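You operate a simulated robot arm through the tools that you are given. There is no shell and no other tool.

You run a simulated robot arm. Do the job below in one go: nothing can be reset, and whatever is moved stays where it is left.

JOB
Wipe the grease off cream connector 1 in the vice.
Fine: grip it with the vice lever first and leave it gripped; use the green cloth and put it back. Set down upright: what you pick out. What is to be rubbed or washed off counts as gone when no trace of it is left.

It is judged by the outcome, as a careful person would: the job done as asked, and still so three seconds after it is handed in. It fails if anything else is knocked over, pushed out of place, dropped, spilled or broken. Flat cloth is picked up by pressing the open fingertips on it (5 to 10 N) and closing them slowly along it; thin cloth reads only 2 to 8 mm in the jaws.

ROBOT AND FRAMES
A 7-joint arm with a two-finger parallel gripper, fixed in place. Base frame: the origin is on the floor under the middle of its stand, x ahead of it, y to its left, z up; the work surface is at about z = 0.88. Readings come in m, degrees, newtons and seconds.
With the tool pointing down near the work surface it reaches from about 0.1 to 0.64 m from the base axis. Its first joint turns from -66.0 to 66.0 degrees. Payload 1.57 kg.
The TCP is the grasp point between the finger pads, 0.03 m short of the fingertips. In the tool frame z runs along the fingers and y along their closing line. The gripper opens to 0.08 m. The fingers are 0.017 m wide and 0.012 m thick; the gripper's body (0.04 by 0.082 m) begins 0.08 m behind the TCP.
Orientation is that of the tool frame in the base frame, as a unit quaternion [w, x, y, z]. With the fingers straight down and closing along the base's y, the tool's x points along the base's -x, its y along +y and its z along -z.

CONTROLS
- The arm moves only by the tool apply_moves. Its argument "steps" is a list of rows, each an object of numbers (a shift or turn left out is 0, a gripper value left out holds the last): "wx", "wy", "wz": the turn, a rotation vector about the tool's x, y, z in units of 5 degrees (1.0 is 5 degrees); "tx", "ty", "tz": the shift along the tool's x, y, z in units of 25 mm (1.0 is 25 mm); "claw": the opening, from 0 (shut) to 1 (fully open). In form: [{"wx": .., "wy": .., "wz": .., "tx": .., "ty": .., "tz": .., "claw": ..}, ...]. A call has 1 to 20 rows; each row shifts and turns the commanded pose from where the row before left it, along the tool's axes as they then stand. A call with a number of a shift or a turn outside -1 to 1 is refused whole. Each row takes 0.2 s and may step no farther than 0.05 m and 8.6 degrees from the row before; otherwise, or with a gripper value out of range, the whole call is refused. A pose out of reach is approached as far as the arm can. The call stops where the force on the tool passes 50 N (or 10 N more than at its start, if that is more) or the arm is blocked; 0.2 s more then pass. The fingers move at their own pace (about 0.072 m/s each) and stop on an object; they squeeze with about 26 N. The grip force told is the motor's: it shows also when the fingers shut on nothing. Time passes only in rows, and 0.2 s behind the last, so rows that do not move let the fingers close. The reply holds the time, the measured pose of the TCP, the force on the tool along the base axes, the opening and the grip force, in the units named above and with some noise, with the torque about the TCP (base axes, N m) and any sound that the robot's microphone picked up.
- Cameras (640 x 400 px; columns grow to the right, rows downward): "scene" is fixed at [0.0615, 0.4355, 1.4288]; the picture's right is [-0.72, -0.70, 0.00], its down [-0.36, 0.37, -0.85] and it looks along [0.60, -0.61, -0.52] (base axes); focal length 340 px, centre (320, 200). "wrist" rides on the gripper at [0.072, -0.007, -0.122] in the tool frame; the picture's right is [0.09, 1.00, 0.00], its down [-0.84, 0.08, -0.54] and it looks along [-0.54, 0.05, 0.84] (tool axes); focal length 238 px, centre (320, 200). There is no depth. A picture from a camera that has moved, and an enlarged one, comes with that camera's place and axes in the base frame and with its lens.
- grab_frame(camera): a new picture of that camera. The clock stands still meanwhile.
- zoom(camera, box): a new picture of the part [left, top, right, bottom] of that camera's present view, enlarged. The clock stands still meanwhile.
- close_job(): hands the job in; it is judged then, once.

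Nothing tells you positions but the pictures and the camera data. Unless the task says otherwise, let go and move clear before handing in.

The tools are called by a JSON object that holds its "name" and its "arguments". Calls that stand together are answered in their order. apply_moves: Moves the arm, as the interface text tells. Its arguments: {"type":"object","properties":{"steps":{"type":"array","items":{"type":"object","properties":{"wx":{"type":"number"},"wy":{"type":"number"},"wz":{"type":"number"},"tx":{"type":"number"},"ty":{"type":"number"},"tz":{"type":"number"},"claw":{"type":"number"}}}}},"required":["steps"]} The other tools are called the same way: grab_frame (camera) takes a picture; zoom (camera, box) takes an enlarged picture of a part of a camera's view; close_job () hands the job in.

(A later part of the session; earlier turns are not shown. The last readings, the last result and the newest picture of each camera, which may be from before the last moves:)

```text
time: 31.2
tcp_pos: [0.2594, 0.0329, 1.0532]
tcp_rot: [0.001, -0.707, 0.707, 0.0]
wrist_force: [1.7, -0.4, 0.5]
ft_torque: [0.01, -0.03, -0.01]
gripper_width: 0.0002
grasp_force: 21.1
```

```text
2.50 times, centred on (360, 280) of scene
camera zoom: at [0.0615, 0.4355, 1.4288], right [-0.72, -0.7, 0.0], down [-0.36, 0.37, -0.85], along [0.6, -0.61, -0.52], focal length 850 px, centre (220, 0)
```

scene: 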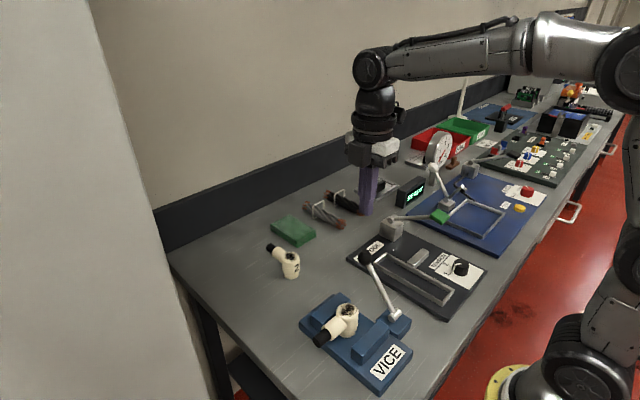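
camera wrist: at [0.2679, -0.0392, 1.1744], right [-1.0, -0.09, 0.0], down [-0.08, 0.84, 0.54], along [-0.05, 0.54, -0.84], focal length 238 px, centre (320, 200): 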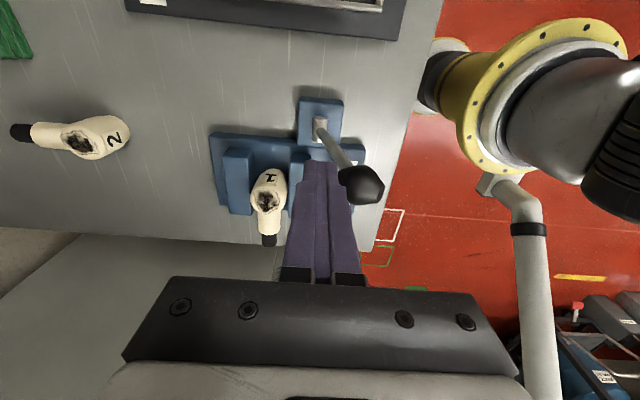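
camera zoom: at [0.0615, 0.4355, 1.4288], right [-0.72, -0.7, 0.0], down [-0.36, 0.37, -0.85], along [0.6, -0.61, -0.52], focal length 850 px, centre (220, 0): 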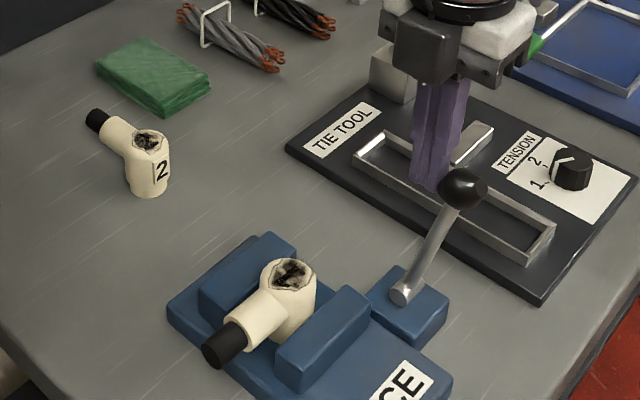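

The jaw is closing in on the connector. I'll continue toward −x and downward along the arc.

{"name": "apply_moves", "arguments": {"steps": [{"ty": 0.35, "tz": 0.1}, {"ty": 0.35, "tz": 0.13}, {"ty": 0.35, "tz": 0.17}, {"ty": 0.35, "tz": 0.22}, {}]}}

{"name": "grab_frame", "arguments": {"camera": "wrist"}}

{"name": "zoom", "arguments": {"camera": "scene", "box": [290, 230, 430, 390]}}

```text
time: 32.4
tcp_pos: [0.2286, 0.0327, 1.0413]
tcp_rot: [-0.008, 0.707, -0.707, 0.005]
wrist_force: [23.4, -7.7, 23.0]
ft_torque: [-0.08, -0.14, 0.01]
gripper_width: 0.0002
grasp_force: 21.1
```

```text
taken
camera wrist: at [0.2356, -0.0389, 1.1626], right [-1.0, -0.09, -0.02], down [-0.09, 0.84, 0.54], along [-0.04, 0.54, -0.84], focal length 238 px, centre (320, 200)
```

wrist: 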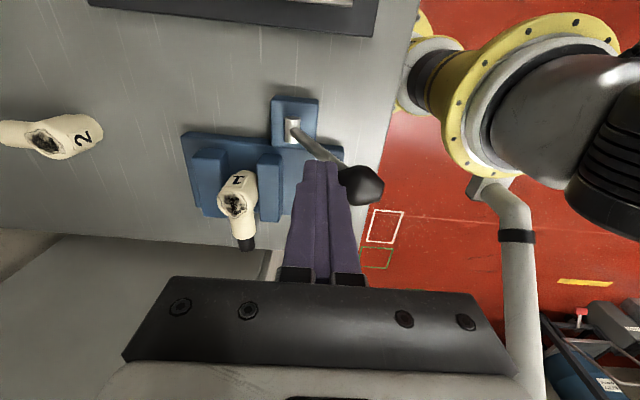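

```text
2.50 times, centred on (360, 310) of scene
camera zoom: at [0.062, 0.4353, 1.4288], right [-0.72, -0.7, 0.0], down [-0.36, 0.37, -0.85], along [0.59, -0.61, -0.52], focal length 850 px, centre (220, -75)
```

zoom: 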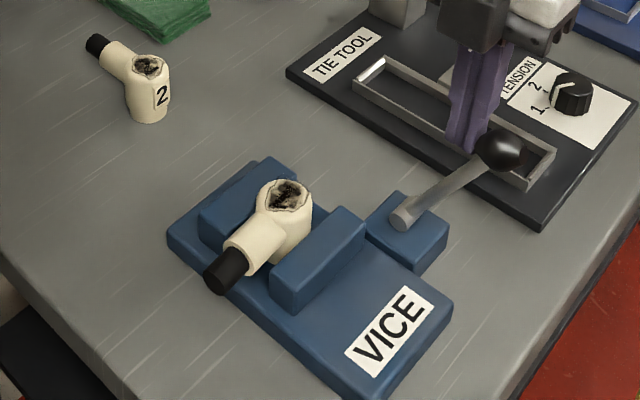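

{"name": "zoom", "arguments": {"camera": "scene", "box": [325, 290, 385, 360]}}

{"name": "zoom", "arguments": {"camera": "wrist", "box": [170, 80, 410, 260]}}

```text
5.71 times, centred on (355, 325) of scene
camera zoom: at [0.062, 0.4353, 1.4288], right [-0.72, -0.7, 0.0], down [-0.36, 0.37, -0.85], along [0.59, -0.61, -0.52], focal length 1943 px, centre (120, -514)
```

zoom: 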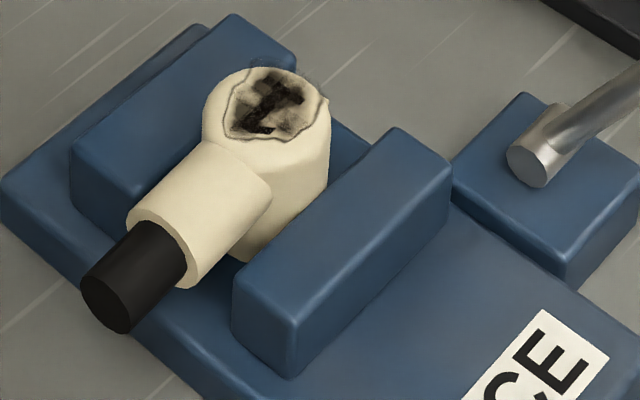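

```text
2.22 times, centred on (290, 170) of wrist
camera zoom: at [0.2356, -0.0389, 1.1626], right [-1.0, -0.09, -0.02], down [-0.09, 0.84, 0.54], along [-0.04, 0.54, -0.84], focal length 530 px, centre (387, 267)
```

zoom: 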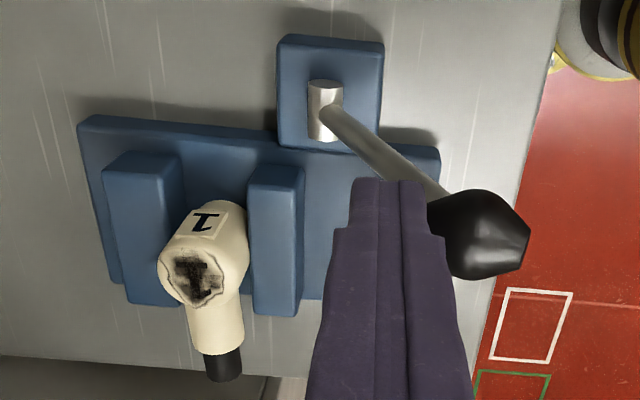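

The near jaw (inner face ≈0.296) has just met the connector, and the lever now resists (≈23 N). I'll push a bit further to see whether it travels on or is firmly seated.

{"name": "apply_moves", "arguments": {"steps": [{"ty": 0.1, "tz": -0.1}, {"ty": 0.1}, {}]}}

{"name": "zoom", "arguments": {"camera": "wrist", "box": [170, 80, 410, 260]}}

{"name": "zoom", "arguments": {"camera": "scene", "box": [325, 290, 385, 360]}}

```text
time: 33.0
tcp_pos: [0.2313, 0.0326, 1.0423]
tcp_rot: [0.013, -0.707, 0.707, -0.01]
wrist_force: [23.0, -1.7, -8.2]
ft_torque: [-0.07, -0.42, -0.03]
gripper_width: 0.0
grasp_force: 21.2
stopped in row 2: the force on the tool passed its limit at 52 N (the readings are from after the stop); the commanded pose is now the measured one
```

```text
2.22 times, centred on (290, 170) of wrist
camera zoom: at [0.2349, -0.0389, 1.1634], right [-1.0, -0.09, -0.03], down [-0.1, 0.83, 0.54], along [-0.02, 0.54, -0.84], focal length 530 px, centre (387, 267)
```

zoom: 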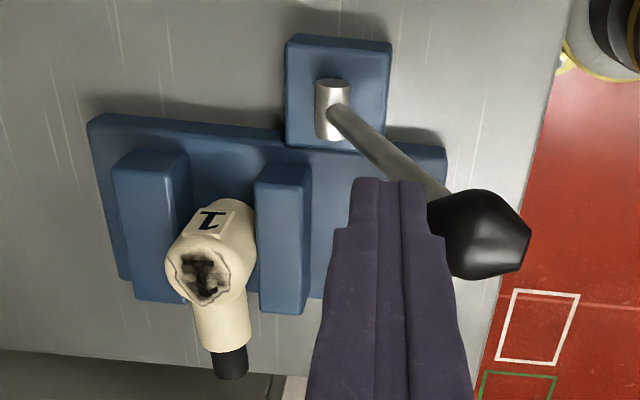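

```text
5.71 times, centred on (355, 325) of scene
camera zoom: at [0.0622, 0.4355, 1.4287], right [-0.72, -0.7, 0.0], down [-0.36, 0.37, -0.85], along [0.59, -0.61, -0.52], focal length 1943 px, centre (120, -514)
```

zoom: 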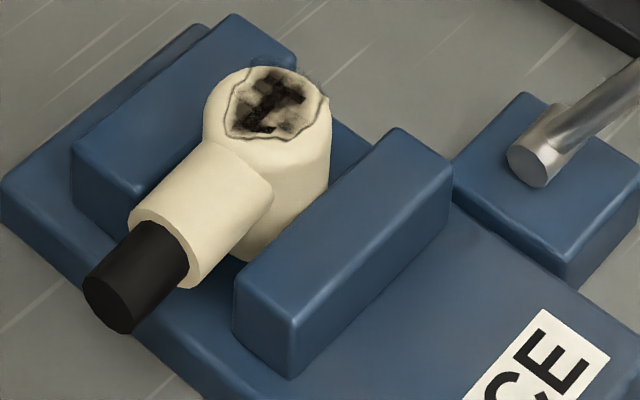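

The lever is now against a firm stop. I'll back the finger off, see whether the lever holds, and inspect the jaws from above.

{"name": "apply_moves", "arguments": {"steps": [{"ty": -0.2}, {"ty": -0.4}, {"ty": -0.4, "tz": -0.3}, {"tz": -0.8}, {"tz": -1}, {"tz": -1, "tx": 0.5}, {"tz": -0.5, "ty": -1, "tx": 0.5}, {"ty": -1}, {}]}}

{"name": "grab_frame", "arguments": {"camera": "wrist"}}

{"name": "zoom", "arguments": {"camera": "scene", "box": [290, 230, 430, 390]}}

```text
time: 35.0
tcp_pos: [0.3008, 0.0069, 1.132]
tcp_rot: [0.009, -0.707, 0.707, -0.007]
wrist_force: [0.1, 0.0, -0.2]
ft_torque: [-0.01, -0.01, 0.0]
gripper_width: 0.0
grasp_force: 21.6
```

```text
taken
camera wrist: at [0.305, -0.0639, 1.2543], right [-1.0, -0.09, -0.02], down [-0.09, 0.84, 0.54], along [-0.03, 0.54, -0.84], focal length 238 px, centre (320, 200)
```

wrist: 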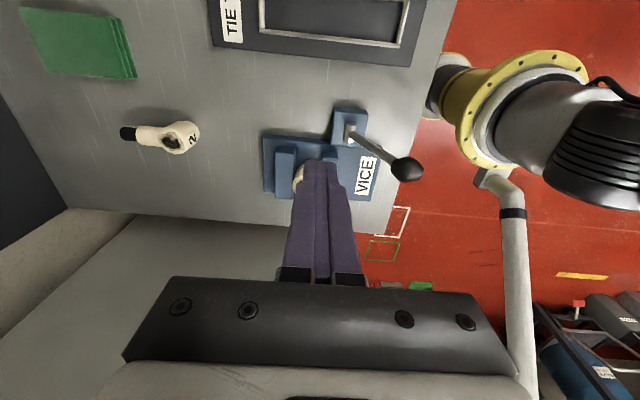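

```text
2.50 times, centred on (360, 310) of scene
camera zoom: at [0.0615, 0.4355, 1.4288], right [-0.72, -0.7, 0.0], down [-0.36, 0.37, -0.85], along [0.6, -0.61, -0.52], focal length 850 px, centre (220, -75)
```

zoom: 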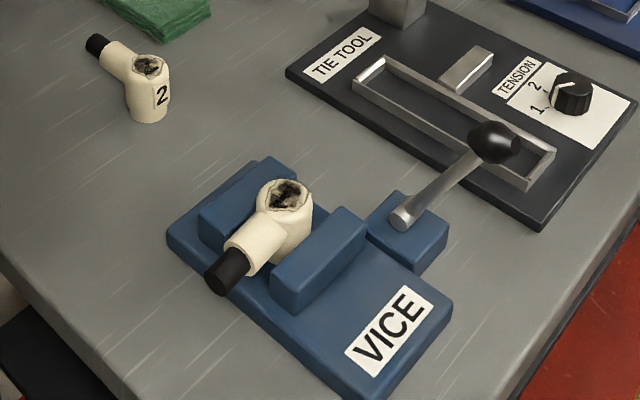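

{"name": "apply_moves", "arguments": {"steps": [{"claw": 1, "tx": -0.5}, {"tx": -0.5}, {"ty": -0.3}, {}]}}

{"name": "grab_frame", "arguments": {"camera": "wrist"}}

{"name": "zoom", "arguments": {"camera": "wrist", "box": [250, 100, 430, 220]}}

```text
time: 36.0
tcp_pos: [0.3084, 0.0335, 1.1325]
tcp_rot: [0.009, -0.707, 0.707, -0.007]
wrist_force: [-0.1, 0.4, -0.4]
ft_torque: [-0.01, -0.01, 0.01]
gripper_width: 0.0799
grasp_force: 0.1
```

```text
taken
camera wrist: at [0.3138, -0.038, 1.2544], right [-1.0, -0.09, -0.02], down [-0.09, 0.84, 0.54], along [-0.03, 0.54, -0.84], focal length 238 px, centre (320, 200)
```

wrist: 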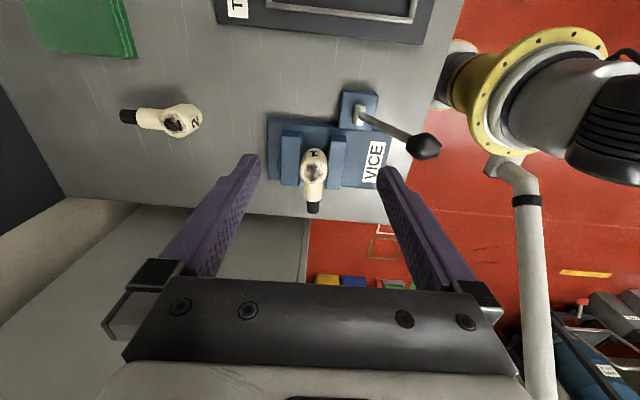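

```text
3.33 times, centred on (340, 160) of wrist
camera zoom: at [0.3138, -0.038, 1.2544], right [-1.0, -0.09, -0.02], down [-0.09, 0.84, 0.54], along [-0.03, 0.54, -0.84], focal length 794 px, centre (253, 333)
```

zoom: 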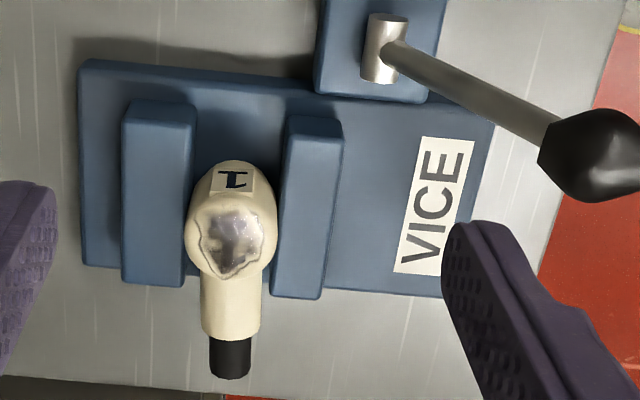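

The jaws now read about 41 mm apart with the 39 mm connector between them, so they are essentially closed on it. I'll level the tool, then lean on the lever once more to seat the clamp and confirm it doesn't travel.

{"name": "apply_moves", "arguments": {"steps": [{"wx": -0.26, "claw": 0}, {"ty": 0.8}, {"ty": 0.7, "tx": 0.1}, {"tz": 1}, {"tz": 1}, {"tz": 1}, {"tz": 0.6}, {}]}}

{"name": "grab_frame", "arguments": {"camera": "wrist"}}

```text
time: 37.8
tcp_pos: [0.2707, 0.0307, 1.0423]
tcp_rot: [0.002, -0.707, 0.708, 0.002]
wrist_force: [0.1, 0.0, -0.3]
ft_torque: [0.01, -0.02, 0.0]
gripper_width: 0.0
grasp_force: 20.7
```

```text
taken
camera wrist: at [0.279, -0.0411, 1.1639], right [-1.0, -0.09, 0.0], down [-0.08, 0.84, 0.54], along [-0.05, 0.54, -0.84], focal length 238 px, centre (320, 200)
```

wrist: 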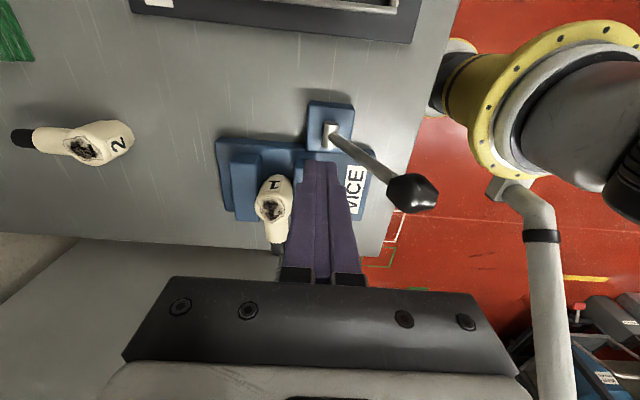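

{"name": "apply_moves", "arguments": {"steps": [{"ty": 0.6}, {"ty": 0.4}, {"ty": 0.12, "tz": 0.04}, {"ty": 0.12, "tz": 0.05}, {"ty": 0.1, "tz": 0.04}, {}]}}

{"name": "zoom", "arguments": {"camera": "scene", "box": [290, 230, 430, 390]}}

```text
time: 39.2
tcp_pos: [0.2368, 0.0304, 1.0388]
tcp_rot: [0.002, -0.707, 0.707, 0.002]
wrist_force: [-0.2, 0.0, 0.3]
ft_torque: [0.0, 0.0, 0.02]
gripper_width: 0.0002
grasp_force: 21.2
```

```text
2.50 times, centred on (360, 310) of scene
camera zoom: at [0.0615, 0.4355, 1.4288], right [-0.72, -0.7, 0.0], down [-0.36, 0.37, -0.85], along [0.6, -0.61, -0.52], focal length 850 px, centre (220, -75)
```

zoom: 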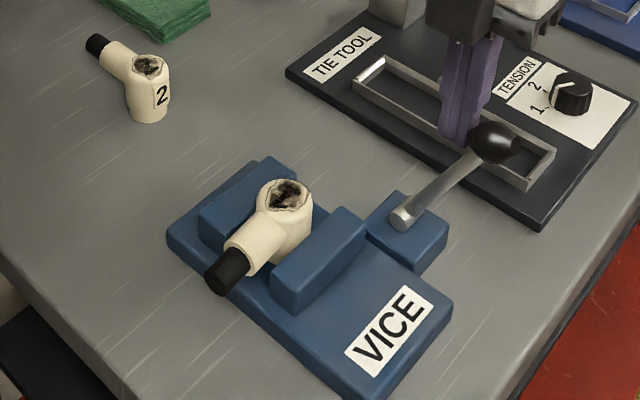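

Still no contact at x=0.237. I'll continue with very small steps to find where resistance begins.

{"name": "apply_moves", "arguments": {"steps": [{"ty": 0.1, "tz": 0.03}, {"ty": 0.1, "tz": 0.03}, {}]}}

```text
time: 40.0
tcp_pos: [0.2336, 0.0301, 1.0391]
tcp_rot: [-0.003, 0.707, -0.707, 0.0]
wrist_force: [11.9, -2.5, 0.1]
ft_torque: [-0.06, -0.13, -0.05]
gripper_width: 0.0
grasp_force: 20.9
```

{"name": "apply_moves", "arguments": {"steps": [{"ty": 0.1, "tz": 0.03}, {}]}}

{"name": "zoom", "arguments": {"camera": "scene", "box": [290, 230, 430, 390]}}

```text
time: 40.6
tcp_pos: [0.2303, 0.0305, 1.0377]
tcp_rot: [0.003, -0.707, 0.707, -0.001]
wrist_force: [20.1, -3.3, 2.0]
ft_torque: [-0.07, -0.29, -0.1]
gripper_width: 0.0
grasp_force: 21.3
```

```text
2.50 times, centred on (360, 310) of scene
camera zoom: at [0.062, 0.4355, 1.4288], right [-0.72, -0.7, 0.0], down [-0.36, 0.37, -0.85], along [0.59, -0.61, -0.52], focal length 850 px, centre (220, -75)
```

zoom: 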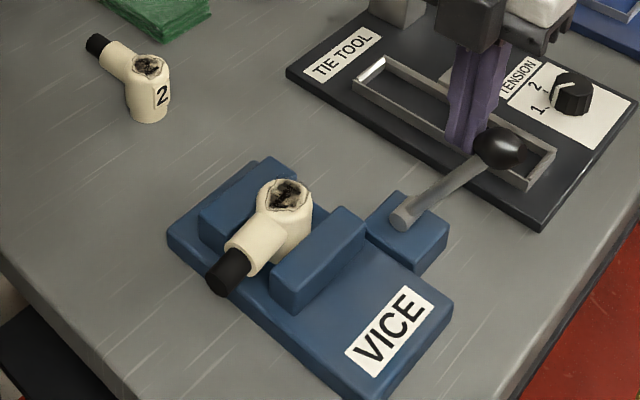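

Resistance rises steadily and the jaw no longer moves, so the vice is closed on the connector and the lever is at its end. I'll back off, rotate the tool back to its original heading and check the vice.

{"name": "apply_moves", "arguments": {"steps": [{"ty": -0.1}, {"ty": -0.2}, {"ty": -0.4}, {"ty": -0.4, "tz": -0.4}, {"tz": -1}, {"tz": -1}, {"tz": -1}, {"tz": -0.6}, {"ty": -0.5}, {"ty": -0.8, "claw": 1}, {}]}}

{"name": "zoom", "arguments": {"camera": "wrist", "box": [230, 80, 430, 220]}}

{"name": "zoom", "arguments": {"camera": "scene", "box": [290, 230, 430, 390]}}

```text
time: 43.0
tcp_pos: [0.2901, 0.0305, 1.1372]
tcp_rot: [-0.002, 0.707, -0.707, -0.001]
wrist_force: [0.7, 0.8, 0.1]
ft_torque: [0.01, 0.04, -0.03]
gripper_width: 0.08
grasp_force: 0.6
```

```text
2.86 times, centred on (330, 150) of wrist
camera zoom: at [0.2975, -0.0422, 1.2582], right [-1.0, -0.09, 0.0], down [-0.08, 0.84, 0.54], along [-0.05, 0.54, -0.84], focal length 681 px, centre (291, 343)
```

zoom: 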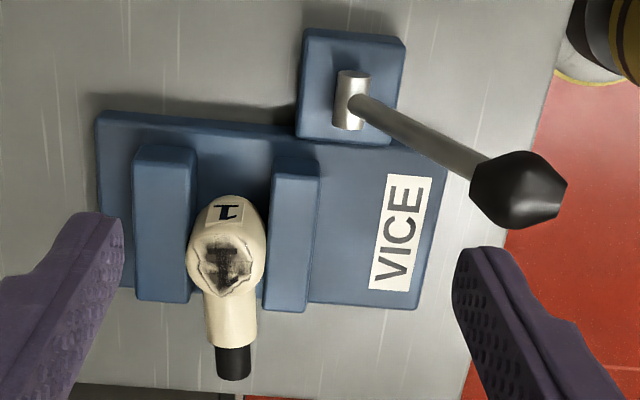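

```text
2.50 times, centred on (360, 310) of scene
camera zoom: at [0.0615, 0.4355, 1.4288], right [-0.72, -0.7, 0.0], down [-0.36, 0.37, -0.85], along [0.6, -0.61, -0.52], focal length 850 px, centre (220, -75)
```

zoom: 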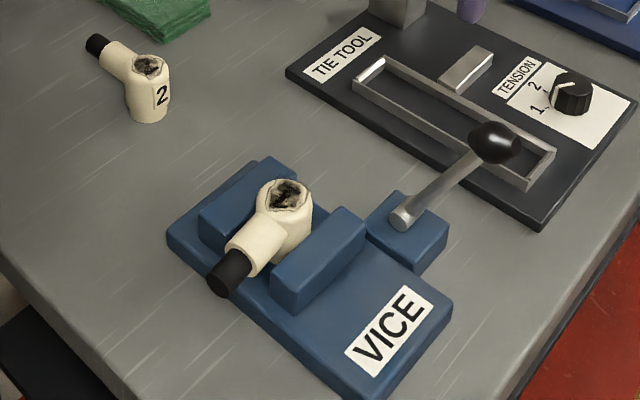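

The connector now touches both jaws (it spans x 0.297–0.336 and the jaws are at 0.296 and 0.336), so it is gripped. I'll turn the tool back to its original heading and go to the cloth.

{"name": "apply_moves", "arguments": {"steps": [{"wz": 0.5}, {"wz": 1}, {"wz": 1}, {"wz": 1}, {"wz": 1}, {"wz": 1}, {"wz": 1}, {"wz": 1}, {"wz": 1}, {"wz": 1}, {"wz": 1}, {"wz": 1}, {"wz": 1}, {"wz": 1}, {"wz": 1}, {"wz": 1}, {"wz": 1}, {"wz": 1}, {"wz": 0.5}, {}]}}

{"name": "apply_moves", "arguments": {"steps": [{"tx": -1}, {"tx": -1}, {"tx": -1}, {"tx": -1, "ty": -0.6}, {"tx": -1, "ty": -0.6}, {"tx": -1, "ty": -0.6}, {"tx": -1, "ty": -0.6}, {"tx": -1, "ty": -0.3}, {"tx": -1}, {"tx": -1}, {}]}}

{"name": "grab_frame", "arguments": {"camera": "wrist"}}

{"name": "grab_frame", "arguments": {"camera": "scene"}}

```text
time: 47.2
tcp_pos: [0.2889, 0.0299, 1.1369]
tcp_rot: [0.0, 0.001, 1.0, 0.001]
wrist_force: [-0.3, 0.2, -0.1]
ft_torque: [0.01, -0.03, -0.01]
gripper_width: 0.0801
grasp_force: 0.1
```

```text
time: 49.6
tcp_pos: [0.5396, -0.038, 1.1391]
tcp_rot: [0.0, 0.0, 1.0, 0.002]
wrist_force: [0.4, -0.2, -0.2]
ft_torque: [0.03, -0.01, 0.01]
gripper_width: 0.08
grasp_force: 0.0
```

```text
taken
camera wrist: at [0.4684, -0.0447, 1.2599], right [-0.09, 1.0, 0.0], down [0.84, 0.08, 0.54], along [0.54, 0.05, -0.84], focal length 238 px, centre (320, 200)
```

wrist: 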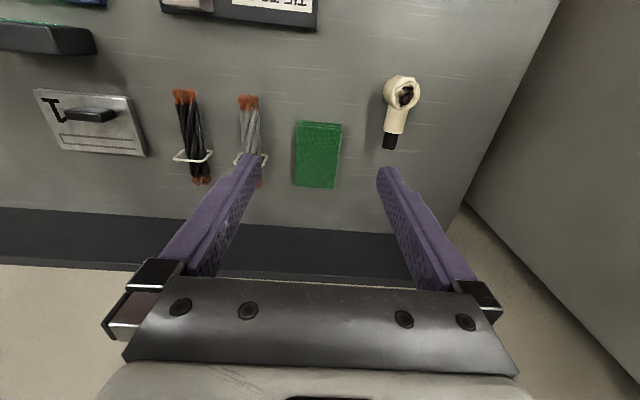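

```text
taken
```

scene: 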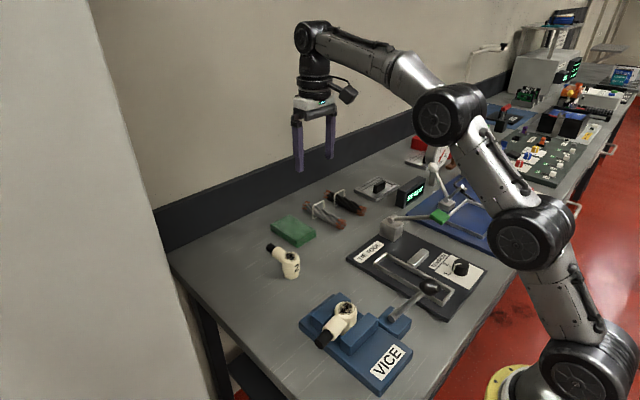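

{"name": "zoom", "arguments": {"camera": "wrist", "box": [240, 100, 400, 200]}}

{"name": "zoom", "arguments": {"camera": "scene", "box": [253, 195, 333, 260]}}

```text
4.00 times, centred on (320, 150) of wrist
camera zoom: at [0.4684, -0.0447, 1.2599], right [-0.09, 1.0, 0.0], down [0.84, 0.08, 0.54], along [0.54, 0.05, -0.84], focal length 953 px, centre (320, 400)
```

zoom: 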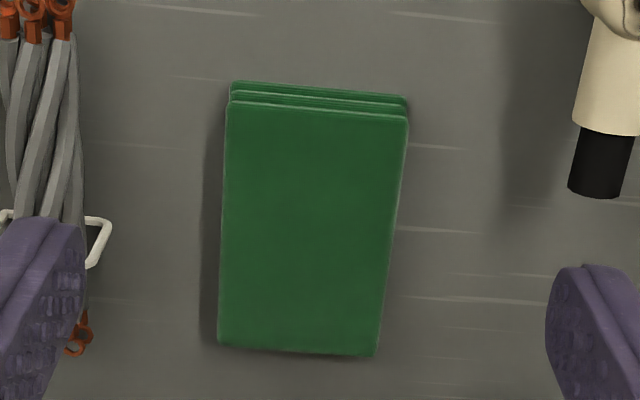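

```text
6.15 times, centred on (293, 228) of scene
camera zoom: at [0.0615, 0.4355, 1.4288], right [-0.72, -0.7, 0.0], down [-0.36, 0.37, -0.85], along [0.6, -0.61, -0.52], focal length 2092 px, centre (486, 31)
```

zoom: 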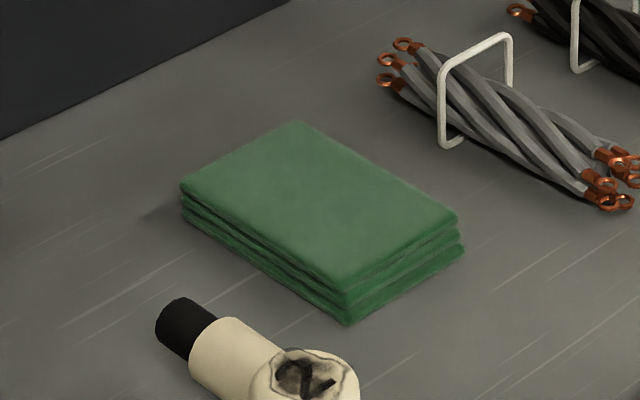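

The cloth is a flat folded stack spanning x 0.572–0.677, y −0.07 to −0.002, top at about z 0.896. I'll narrow the fingers to about 40 mm so both tips land on it, and come down over (0.615, −0.036).

{"name": "apply_moves", "arguments": {"steps": [{"tx": -1, "claw": 0.5}, {"tx": -1, "tz": 0.5}, {"tx": -1, "tz": 1, "ty": 0.08}, {"tz": 1}, {"tz": 1}, {"tz": 1}, {"tz": 1}, {"tz": 1}, {"tz": 0.8}, {"tz": 0.4}, {}]}}

{"name": "zoom", "arguments": {"camera": "scene", "box": [240, 150, 360, 270]}}

{"name": "grab_frame", "arguments": {"camera": "wrist"}}

```text
time: 52.0
tcp_pos: [0.587, -0.0334, 0.9434]
tcp_rot: [0.001, 0.0, 1.0, 0.002]
wrist_force: [-0.2, 0.9, -1.0]
ft_torque: [-0.04, 0.0, 0.03]
gripper_width: 0.04
grasp_force: 0.1
out of reach, approached as far as the arm can: row 2, 3
```

```text
3.33 times, centred on (300, 210) of scene
camera zoom: at [0.0615, 0.4355, 1.4288], right [-0.72, -0.7, 0.0], down [-0.36, 0.37, -0.85], along [0.6, -0.61, -0.52], focal length 1133 px, centre (387, 167)
```

zoom: 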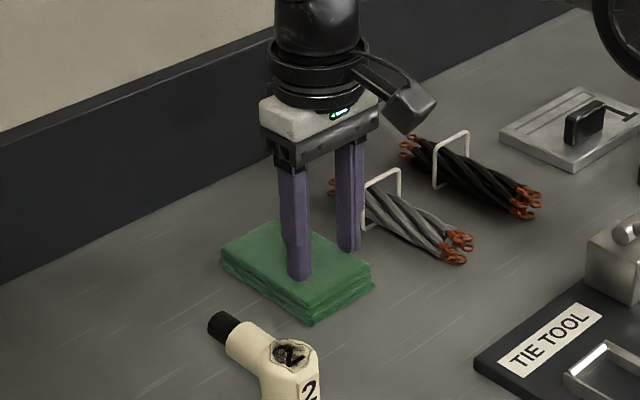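

```text
taken
camera wrist: at [0.5159, -0.0409, 1.0646], right [-0.09, 1.0, 0.0], down [0.84, 0.08, 0.54], along [0.54, 0.05, -0.84], focal length 238 px, centre (320, 200)
```

wrist: 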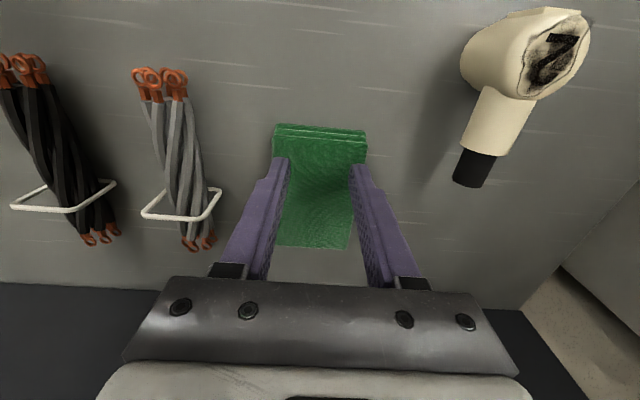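

I came up short in x because the reach was limited at that height; lower down there is more. I'll shift forward to x≈0.612.

{"name": "apply_moves", "arguments": {"steps": [{"tx": -0.5}, {"tx": -0.5, "ty": -0.08}, {}]}}

{"name": "grab_frame", "arguments": {"camera": "wrist"}}

```text
time: 52.8
tcp_pos: [0.6118, -0.0366, 0.9431]
tcp_rot: [0.0, 0.0, 1.0, 0.002]
wrist_force: [-0.1, 0.1, -0.2]
ft_torque: [-0.01, -0.01, 0.03]
gripper_width: 0.04
grasp_force: 0.1
```

```text
taken
camera wrist: at [0.5413, -0.0428, 1.0645], right [-0.09, 1.0, 0.0], down [0.84, 0.08, 0.54], along [0.54, 0.05, -0.84], focal length 238 px, centre (320, 200)
```

wrist: 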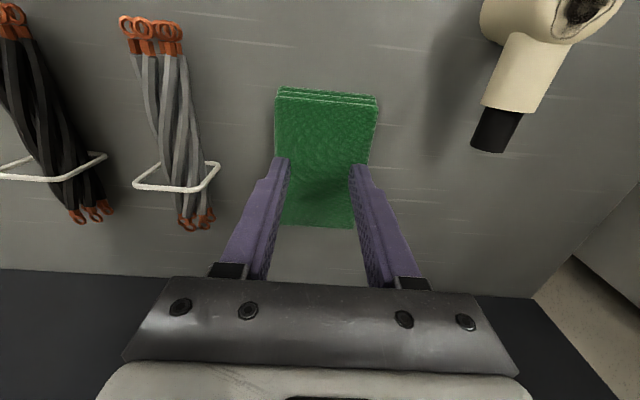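

{"name": "apply_moves", "arguments": {"steps": [{"tz": 0.3}, {"tz": 0.2}, {"tz": 0.08}, {}]}}

```text
time: 53.8
tcp_pos: [0.6117, -0.0369, 0.931]
tcp_rot: [0.003, 0.001, 1.0, 0.0]
wrist_force: [-9.3, -1.9, 22.1]
ft_torque: [-0.19, 0.32, -0.05]
gripper_width: 0.0399
grasp_force: 0.1
```

Contact came a little earlier than expected and 22 N is too much. I'll ease off to the 5–10 N range.

{"name": "apply_moves", "arguments": {"steps": [{"tz": -0.08}, {}]}}

```text
time: 54.4
tcp_pos: [0.6126, -0.036, 0.9307]
tcp_rot: [0.003, 0.0, 1.0, 0.0]
wrist_force: [-2.7, -3.6, 19.7]
ft_torque: [-0.22, 0.1, 0.0]
gripper_width: 0.0399
grasp_force: 0.0
```

{"name": "apply_moves", "arguments": {"steps": [{"tz": -0.08}, {}]}}

```text
time: 55.0
tcp_pos: [0.6127, -0.0361, 0.9312]
tcp_rot: [0.001, 0.0, 1.0, 0.002]
wrist_force: [4.6, -2.5, 10.3]
ft_torque: [-0.23, -0.13, 0.06]
gripper_width: 0.0404
grasp_force: 0.2
```

{"name": "apply_moves", "arguments": {"steps": [{"tz": -0.02}, {}]}}

{"name": "zoom", "arguments": {"camera": "wrist", "box": [240, 60, 420, 260]}}

{"name": "zoom", "arguments": {"camera": "scene", "box": [240, 170, 340, 260]}}

```text
time: 55.6
tcp_pos: [0.6107, -0.0359, 0.9307]
tcp_rot: [-0.001, 0.0, 1.0, 0.002]
wrist_force: [2.7, -0.4, 5.8]
ft_torque: [-0.19, -0.14, 0.04]
gripper_width: 0.0404
grasp_force: 0.3
```

```text
2.00 times, centred on (330, 160) of wrist
camera zoom: at [0.541, -0.0425, 1.0538], right [-0.09, 1.0, 0.0], down [0.84, 0.08, 0.54], along [0.54, 0.05, -0.84], focal length 477 px, centre (300, 280)
```

zoom: 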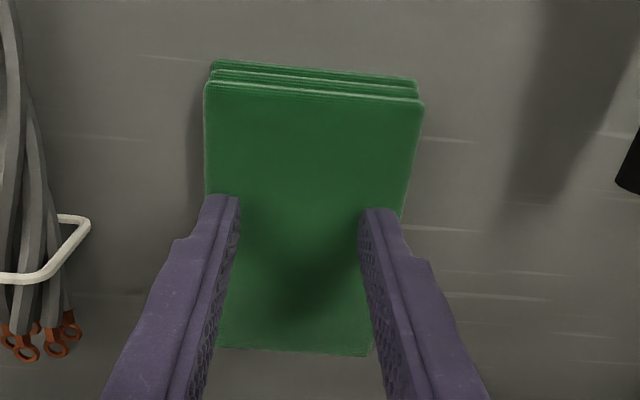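

```text
4.44 times, centred on (290, 215) of scene
camera zoom: at [0.0614, 0.4356, 1.4288], right [-0.72, -0.7, 0.0], down [-0.36, 0.37, -0.85], along [0.6, -0.61, -0.52], focal length 1511 px, centre (453, 133)
```

zoom: 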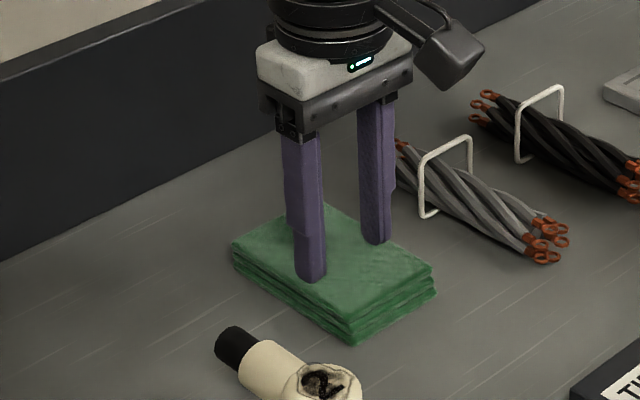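

Pressing at about 6 N with both tips on the cloth. Now I'll close slowly along it.

{"name": "apply_moves", "arguments": {"steps": [{"claw": 0.47}, {"claw": 0.44}, {"claw": 0.41}, {"claw": 0.38}, {"claw": 0.35}, {"claw": 0.32}]}}

{"name": "zoom", "arguments": {"camera": "wrist", "box": [240, 60, 420, 260]}}

```text
time: 57.0
tcp_pos: [0.6109, -0.0367, 0.9321]
tcp_rot: [-0.001, 0.0, 1.0, 0.001]
wrist_force: [0.4, -0.1, -0.5]
ft_torque: [0.03, 0.03, 0.01]
gripper_width: 0.0255
grasp_force: 0.1
```

```text
2.00 times, centred on (330, 160) of wrist
camera zoom: at [0.5411, -0.0427, 1.054], right [-0.09, 1.0, 0.0], down [0.84, 0.08, 0.54], along [0.54, 0.05, -0.84], focal length 477 px, centre (300, 280)
```

zoom: 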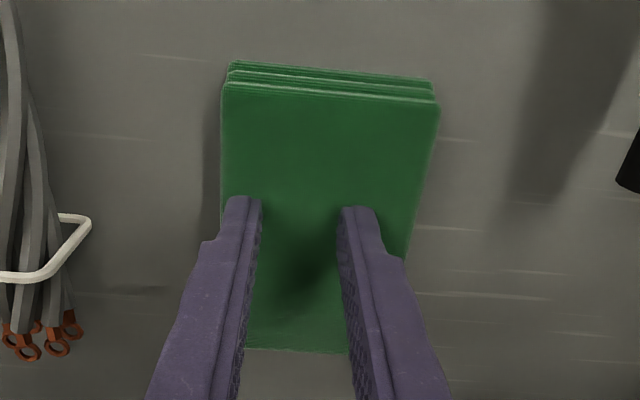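

The cloth slid about 6 mm and the pressing force dropped to zero as the fingers came in. I'll press down again to about 8 N before closing further.

{"name": "apply_moves", "arguments": {"steps": [{"tz": 0.06}, {}]}}

```text
time: 57.6
tcp_pos: [0.6118, -0.037, 0.932]
tcp_rot: [0.001, 0.0, 1.0, 0.002]
wrist_force: [-0.6, 0.6, 3.7]
ft_torque: [-0.09, 0.01, 0.0]
gripper_width: 0.0257
grasp_force: 0.0
```

{"name": "apply_moves", "arguments": {"steps": [{"tz": 0.03}, {}]}}

```text
time: 58.2
tcp_pos: [0.6125, -0.0357, 0.9312]
tcp_rot: [0.001, 0.0, 1.0, 0.002]
wrist_force: [-2.4, 1.6, 8.9]
ft_torque: [-0.04, 0.13, 0.0]
gripper_width: 0.0258
grasp_force: 0.1
```

{"name": "apply_moves", "arguments": {"steps": [{"claw": 0.3}, {"claw": 0.28}, {"claw": 0.26}, {"claw": 0.24}, {"claw": 0.22}]}}

{"name": "zoom", "arguments": {"camera": "wrist", "box": [240, 60, 420, 260]}}

```text
time: 59.4
tcp_pos: [0.6114, -0.0361, 0.9323]
tcp_rot: [0.002, 0.0, 1.0, 0.002]
wrist_force: [-1.1, 1.1, 15.5]
ft_torque: [-0.01, 0.06, 0.04]
gripper_width: 0.0247
grasp_force: 4.0
```

```text
2.00 times, centred on (330, 160) of wrist
camera zoom: at [0.5409, -0.0431, 1.0533], right [-0.09, 1.0, 0.0], down [0.84, 0.08, 0.54], along [0.54, 0.05, -0.84], focal length 477 px, centre (300, 280)
```

zoom: 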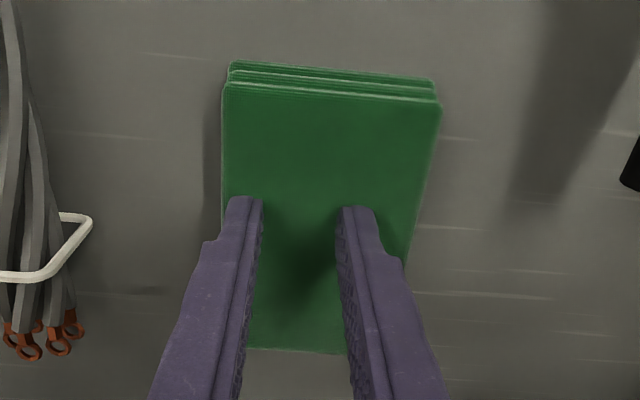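

The fingers have begun gathering the cloth (4 N of resistance). I'll continue closing slowly.

{"name": "apply_moves", "arguments": {"steps": [{"claw": 0.2}, {"claw": 0.18}, {"claw": 0.16}, {"claw": 0.14}, {"claw": 0.12}]}}

{"name": "zoom", "arguments": {"camera": "wrist", "box": [240, 60, 420, 260]}}

{"name": "zoom", "arguments": {"camera": "scene", "box": [240, 170, 340, 260]}}

```text
time: 60.6
tcp_pos: [0.6112, -0.0367, 0.9309]
tcp_rot: [0.002, 0.0, 1.0, 0.001]
wrist_force: [1.0, -3.9, 18.4]
ft_torque: [-0.16, -0.02, -0.02]
gripper_width: 0.0194
grasp_force: 5.4
```

```text
2.00 times, centred on (330, 160) of wrist
camera zoom: at [0.5408, -0.0434, 1.0533], right [-0.09, 1.0, 0.0], down [0.84, 0.08, 0.54], along [0.54, 0.05, -0.84], focal length 477 px, centre (300, 280)
```

zoom: 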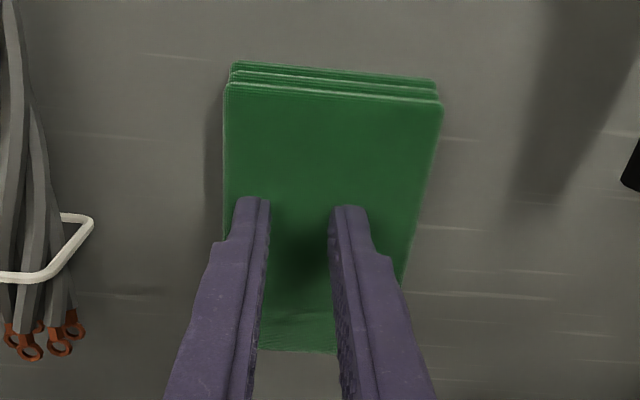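

```text
4.44 times, centred on (290, 215) of scene
camera zoom: at [0.0611, 0.4355, 1.4288], right [-0.72, -0.7, 0.0], down [-0.36, 0.37, -0.85], along [0.6, -0.61, -0.52], focal length 1511 px, centre (453, 133)
```

zoom: 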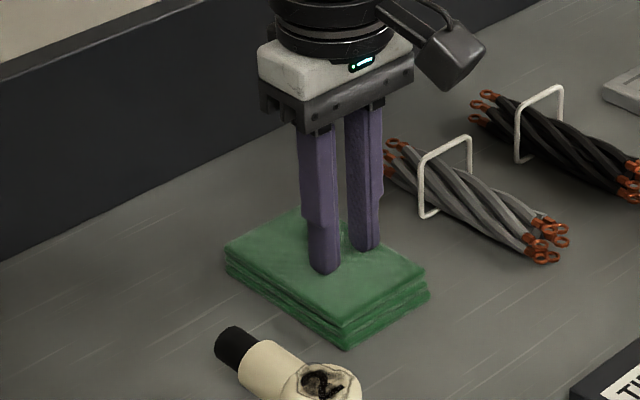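

Pressing force has climbed to 18 N; I'll ease back toward 8 N and keep closing.

{"name": "apply_moves", "arguments": {"steps": [{"tz": -0.06, "claw": 0.12}, {}]}}

```text
time: 61.2
tcp_pos: [0.611, -0.037, 0.9318]
tcp_rot: [0.0, 0.0, 1.0, 0.002]
wrist_force: [2.4, -7.2, 12.7]
ft_torque: [-0.22, -0.07, 0.0]
gripper_width: 0.0159
grasp_force: 3.6
```

{"name": "apply_moves", "arguments": {"steps": [{"tz": -0.03, "claw": 0.12}, {"claw": 0.1}, {"claw": 0.08}, {"claw": 0.06}, {"claw": 0.04}]}}

{"name": "zoom", "arguments": {"camera": "wrist", "box": [240, 60, 420, 260]}}

```text
time: 62.4
tcp_pos: [0.6104, -0.0362, 0.9321]
tcp_rot: [-0.001, -0.001, 1.0, 0.002]
wrist_force: [0.2, -1.0, 5.7]
ft_torque: [-0.06, -0.02, 0.04]
gripper_width: 0.0065
grasp_force: 2.0
```

```text
2.00 times, centred on (330, 160) of wrist
camera zoom: at [0.541, -0.0427, 1.0538], right [-0.09, 1.0, 0.0], down [0.84, 0.08, 0.54], along [0.54, 0.05, -0.84], focal length 477 px, centre (300, 280)
```

zoom: 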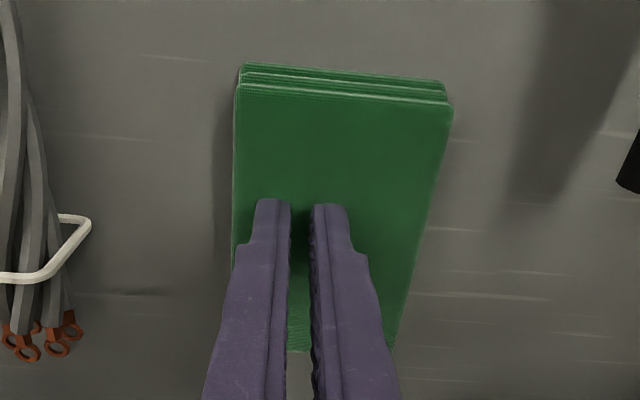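

{"name": "apply_moves", "arguments": {"steps": [{"claw": 0.02}, {"claw": 0}, {}, {}]}}

{"name": "zoom", "arguments": {"camera": "wrist", "box": [240, 60, 420, 260]}}

{"name": "zoom", "arguments": {"camera": "scene", "box": [240, 170, 340, 260]}}

```text
time: 63.4
tcp_pos: [0.6109, -0.0363, 0.9323]
tcp_rot: [-0.002, 0.0, 1.0, 0.002]
wrist_force: [0.0, 0.3, 0.1]
ft_torque: [0.02, 0.02, 0.01]
gripper_width: 0.0
grasp_force: 21.4
```

```text
2.00 times, centred on (330, 160) of wrist
camera zoom: at [0.5412, -0.0427, 1.0538], right [-0.09, 1.0, 0.0], down [0.84, 0.08, 0.54], along [0.54, 0.05, -0.84], focal length 477 px, centre (300, 280)
```

zoom: 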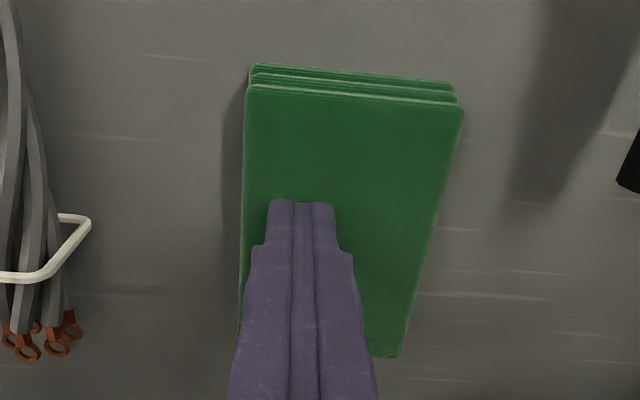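

```text
4.44 times, centred on (290, 215) of scene
camera zoom: at [0.0615, 0.4356, 1.4288], right [-0.72, -0.7, 0.0], down [-0.36, 0.37, -0.85], along [0.6, -0.61, -0.52], focal length 1511 px, centre (453, 133)
```

zoom: 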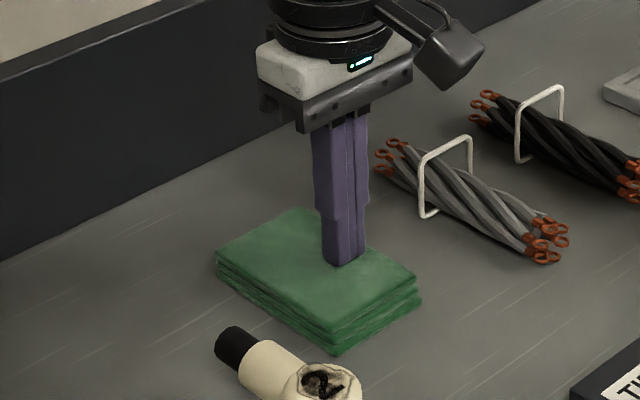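

The fingers closed on nothing. This is a thick folded stack about 69 mm wide and 21 mm tall that slides as one piece, so pinching the top won't work; it will fit between the open fingers by its sides. I'll rise and re-measure it.

{"name": "apply_moves", "arguments": {"steps": [{"tz": -0.5}, {"tz": -1}, {"tz": -1, "tx": 0.5}, {"tz": -1, "tx": 0.8}, {"tz": -1, "tx": 0.8, "claw": 1}, {"tz": -0.5, "tx": 0.8}, {}, {}]}}

{"name": "grab_frame", "arguments": {"camera": "wrist"}}

{"name": "zoom", "arguments": {"camera": "wrist", "box": [250, 90, 410, 210]}}

{"name": "zoom", "arguments": {"camera": "scene", "box": [253, 195, 333, 260]}}

```text
time: 65.2
tcp_pos: [0.5381, -0.0374, 1.0594]
tcp_rot: [0.0, 0.0, 1.0, 0.001]
wrist_force: [0.5, 0.9, -0.2]
ft_torque: [0.0, 0.0, 0.03]
gripper_width: 0.0801
grasp_force: 0.2
```

```text
taken
camera wrist: at [0.4675, -0.044, 1.1806], right [-0.09, 1.0, 0.0], down [0.84, 0.08, 0.54], along [0.54, 0.05, -0.84], focal length 238 px, centre (320, 200)
```

wrist: 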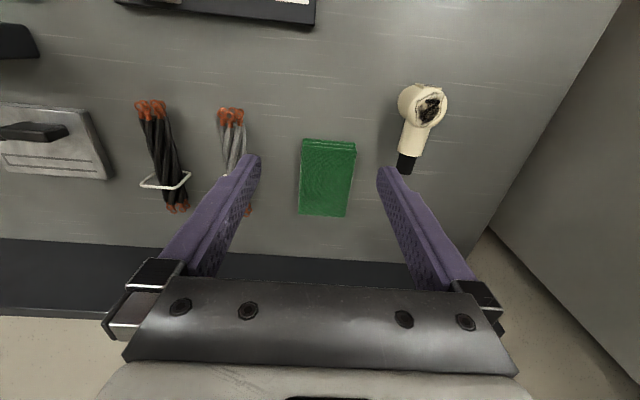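

```text
3.33 times, centred on (330, 150) of wrist
camera zoom: at [0.4675, -0.044, 1.1806], right [-0.09, 1.0, 0.0], down [0.84, 0.08, 0.54], along [0.54, 0.05, -0.84], focal length 794 px, centre (287, 367)
```

zoom: 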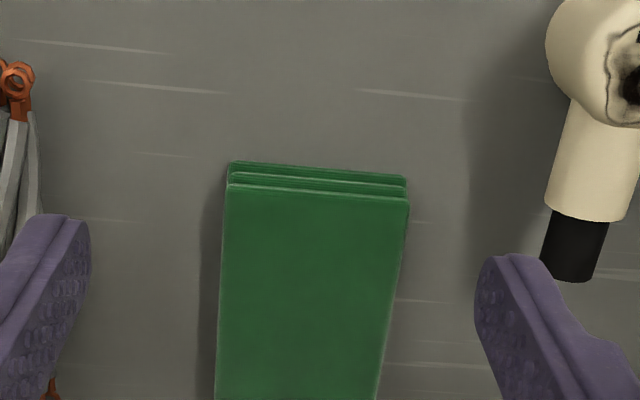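

```text
6.15 times, centred on (293, 228) of scene
camera zoom: at [0.0614, 0.4355, 1.4288], right [-0.72, -0.7, 0.0], down [-0.36, 0.37, -0.85], along [0.6, -0.61, -0.52], focal length 2092 px, centre (486, 31)
```

zoom: 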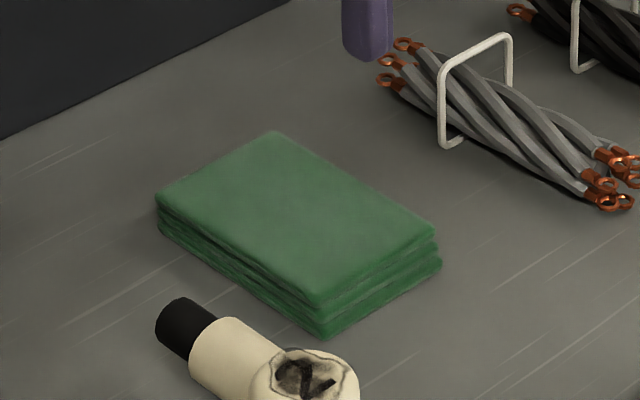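

The cloth now spans x 0.57–0.675 and y −0.0565 to 0.011, shifted 12.5 mm in +y from its start at centre (0.622, −0.036), which I'll restore later. I'll straddle it at y≈−0.0225 with the fingers fully open.

{"name": "apply_moves", "arguments": {"steps": [{"tz": 1, "ty": 0.6}, {"tz": 1, "tx": -0.5}, {"tz": 1, "tx": -1}, {"tz": 1, "tx": -1}, {"tx": -0.46, "tz": 0.1}, {}]}}

{"name": "grab_frame", "arguments": {"camera": "wrist"}}

{"name": "zoom", "arguments": {"camera": "scene", "box": [240, 160, 350, 260]}}

```text
time: 66.6
tcp_pos: [0.6121, -0.0217, 0.9559]
tcp_rot: [-0.001, 0.0, 1.0, 0.001]
wrist_force: [0.2, 0.8, -0.4]
ft_torque: [-0.03, -0.03, 0.02]
gripper_width: 0.0802
grasp_force: 0.0
```

```text
taken
camera wrist: at [0.5419, -0.0277, 1.0775], right [-0.09, 1.0, 0.0], down [0.84, 0.08, 0.54], along [0.54, 0.05, -0.84], focal length 238 px, centre (320, 200)
```

wrist: 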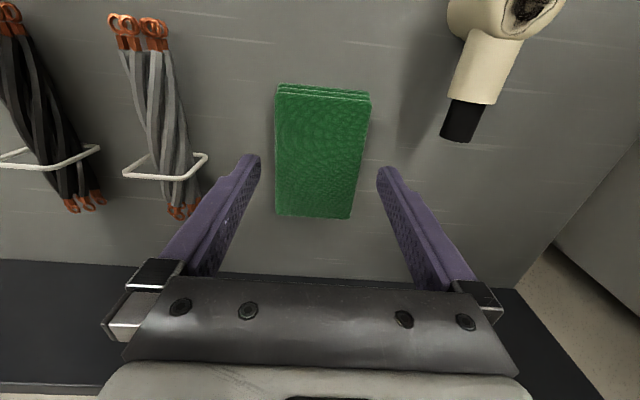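

```text
4.00 times, centred on (295, 210) of scene
camera zoom: at [0.0615, 0.4355, 1.4288], right [-0.72, -0.7, 0.0], down [-0.36, 0.37, -0.85], along [0.6, -0.61, -0.52], focal length 1360 px, centre (420, 160)
```

zoom: 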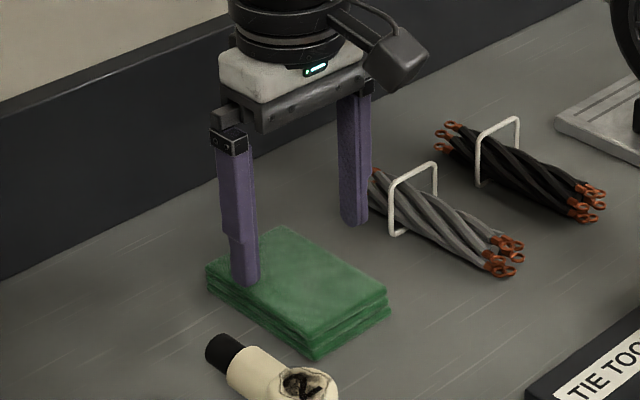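

The fingers straddle the cloth evenly. I'll lower so the tips reach about z 0.887, beside the cloth.

{"name": "apply_moves", "arguments": {"steps": [{"tz": 0.5, "ty": 0.03}, {"tz": 0.5}, {"tz": 0.3}, {"tz": 0.15}, {}]}}

{"name": "zoom", "arguments": {"camera": "wrist", "box": [220, 60, 420, 260]}}

{"name": "zoom", "arguments": {"camera": "scene", "box": [240, 160, 350, 260]}}

```text
time: 67.8
tcp_pos: [0.6133, -0.0194, 0.9188]
tcp_rot: [0.0, 0.0, 1.0, 0.001]
wrist_force: [-0.3, -0.2, -0.3]
ft_torque: [-0.01, 0.01, -0.01]
gripper_width: 0.0803
grasp_force: 0.0
```

```text
2.00 times, centred on (320, 160) of wrist
camera zoom: at [0.5418, -0.0264, 1.0406], right [-0.09, 1.0, 0.0], down [0.84, 0.08, 0.54], along [0.54, 0.05, -0.84], focal length 477 px, centre (320, 280)
```

zoom: 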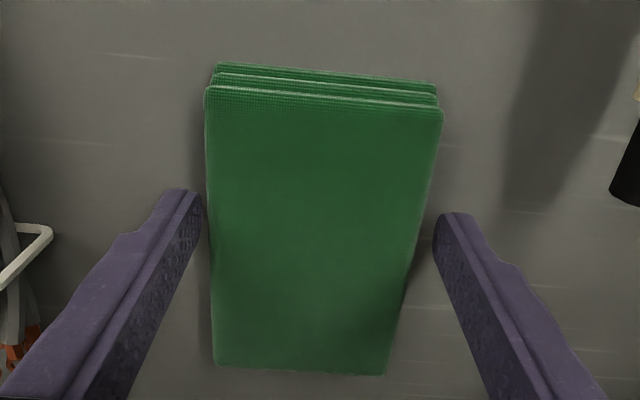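

```text
4.00 times, centred on (295, 210) of scene
camera zoom: at [0.0615, 0.4355, 1.4288], right [-0.72, -0.7, 0.0], down [-0.36, 0.37, -0.85], along [0.6, -0.61, -0.52], focal length 1360 px, centre (420, 160)
```

zoom: 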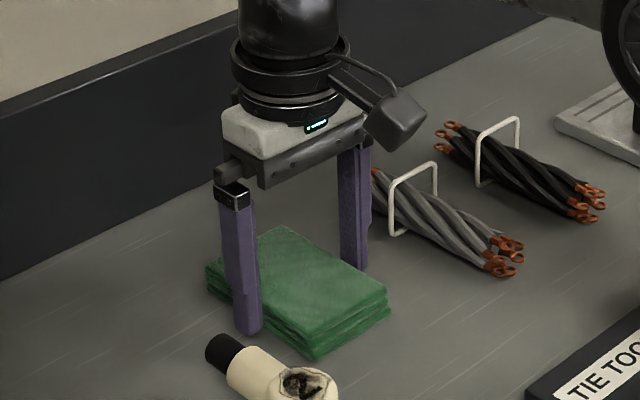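

The fingers are beside the cloth, so I'll close gently onto its sides.

{"name": "apply_moves", "arguments": {"steps": [{"claw": 0.95}, {"claw": 0.9}, {"claw": 0.86}, {"claw": 0.82}, {"claw": 0.78}, {}]}}

{"name": "zoom", "arguments": {"camera": "wrist", "box": [220, 60, 420, 260]}}

```text
time: 69.2
tcp_pos: [0.6118, -0.0193, 0.9184]
tcp_rot: [0.0, 0.0, 1.0, 0.002]
wrist_force: [-0.1, -0.2, 0.3]
ft_torque: [-0.05, -0.03, 0.0]
gripper_width: 0.0688
grasp_force: 26.3
```

```text
2.00 times, centred on (320, 160) of wrist
camera zoom: at [0.5419, -0.0264, 1.0408], right [-0.09, 1.0, 0.0], down [0.84, 0.08, 0.54], along [0.54, 0.05, -0.84], focal length 477 px, centre (320, 280)
```

zoom: 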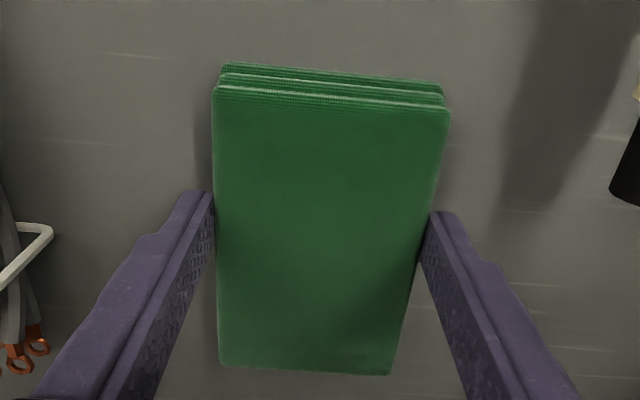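

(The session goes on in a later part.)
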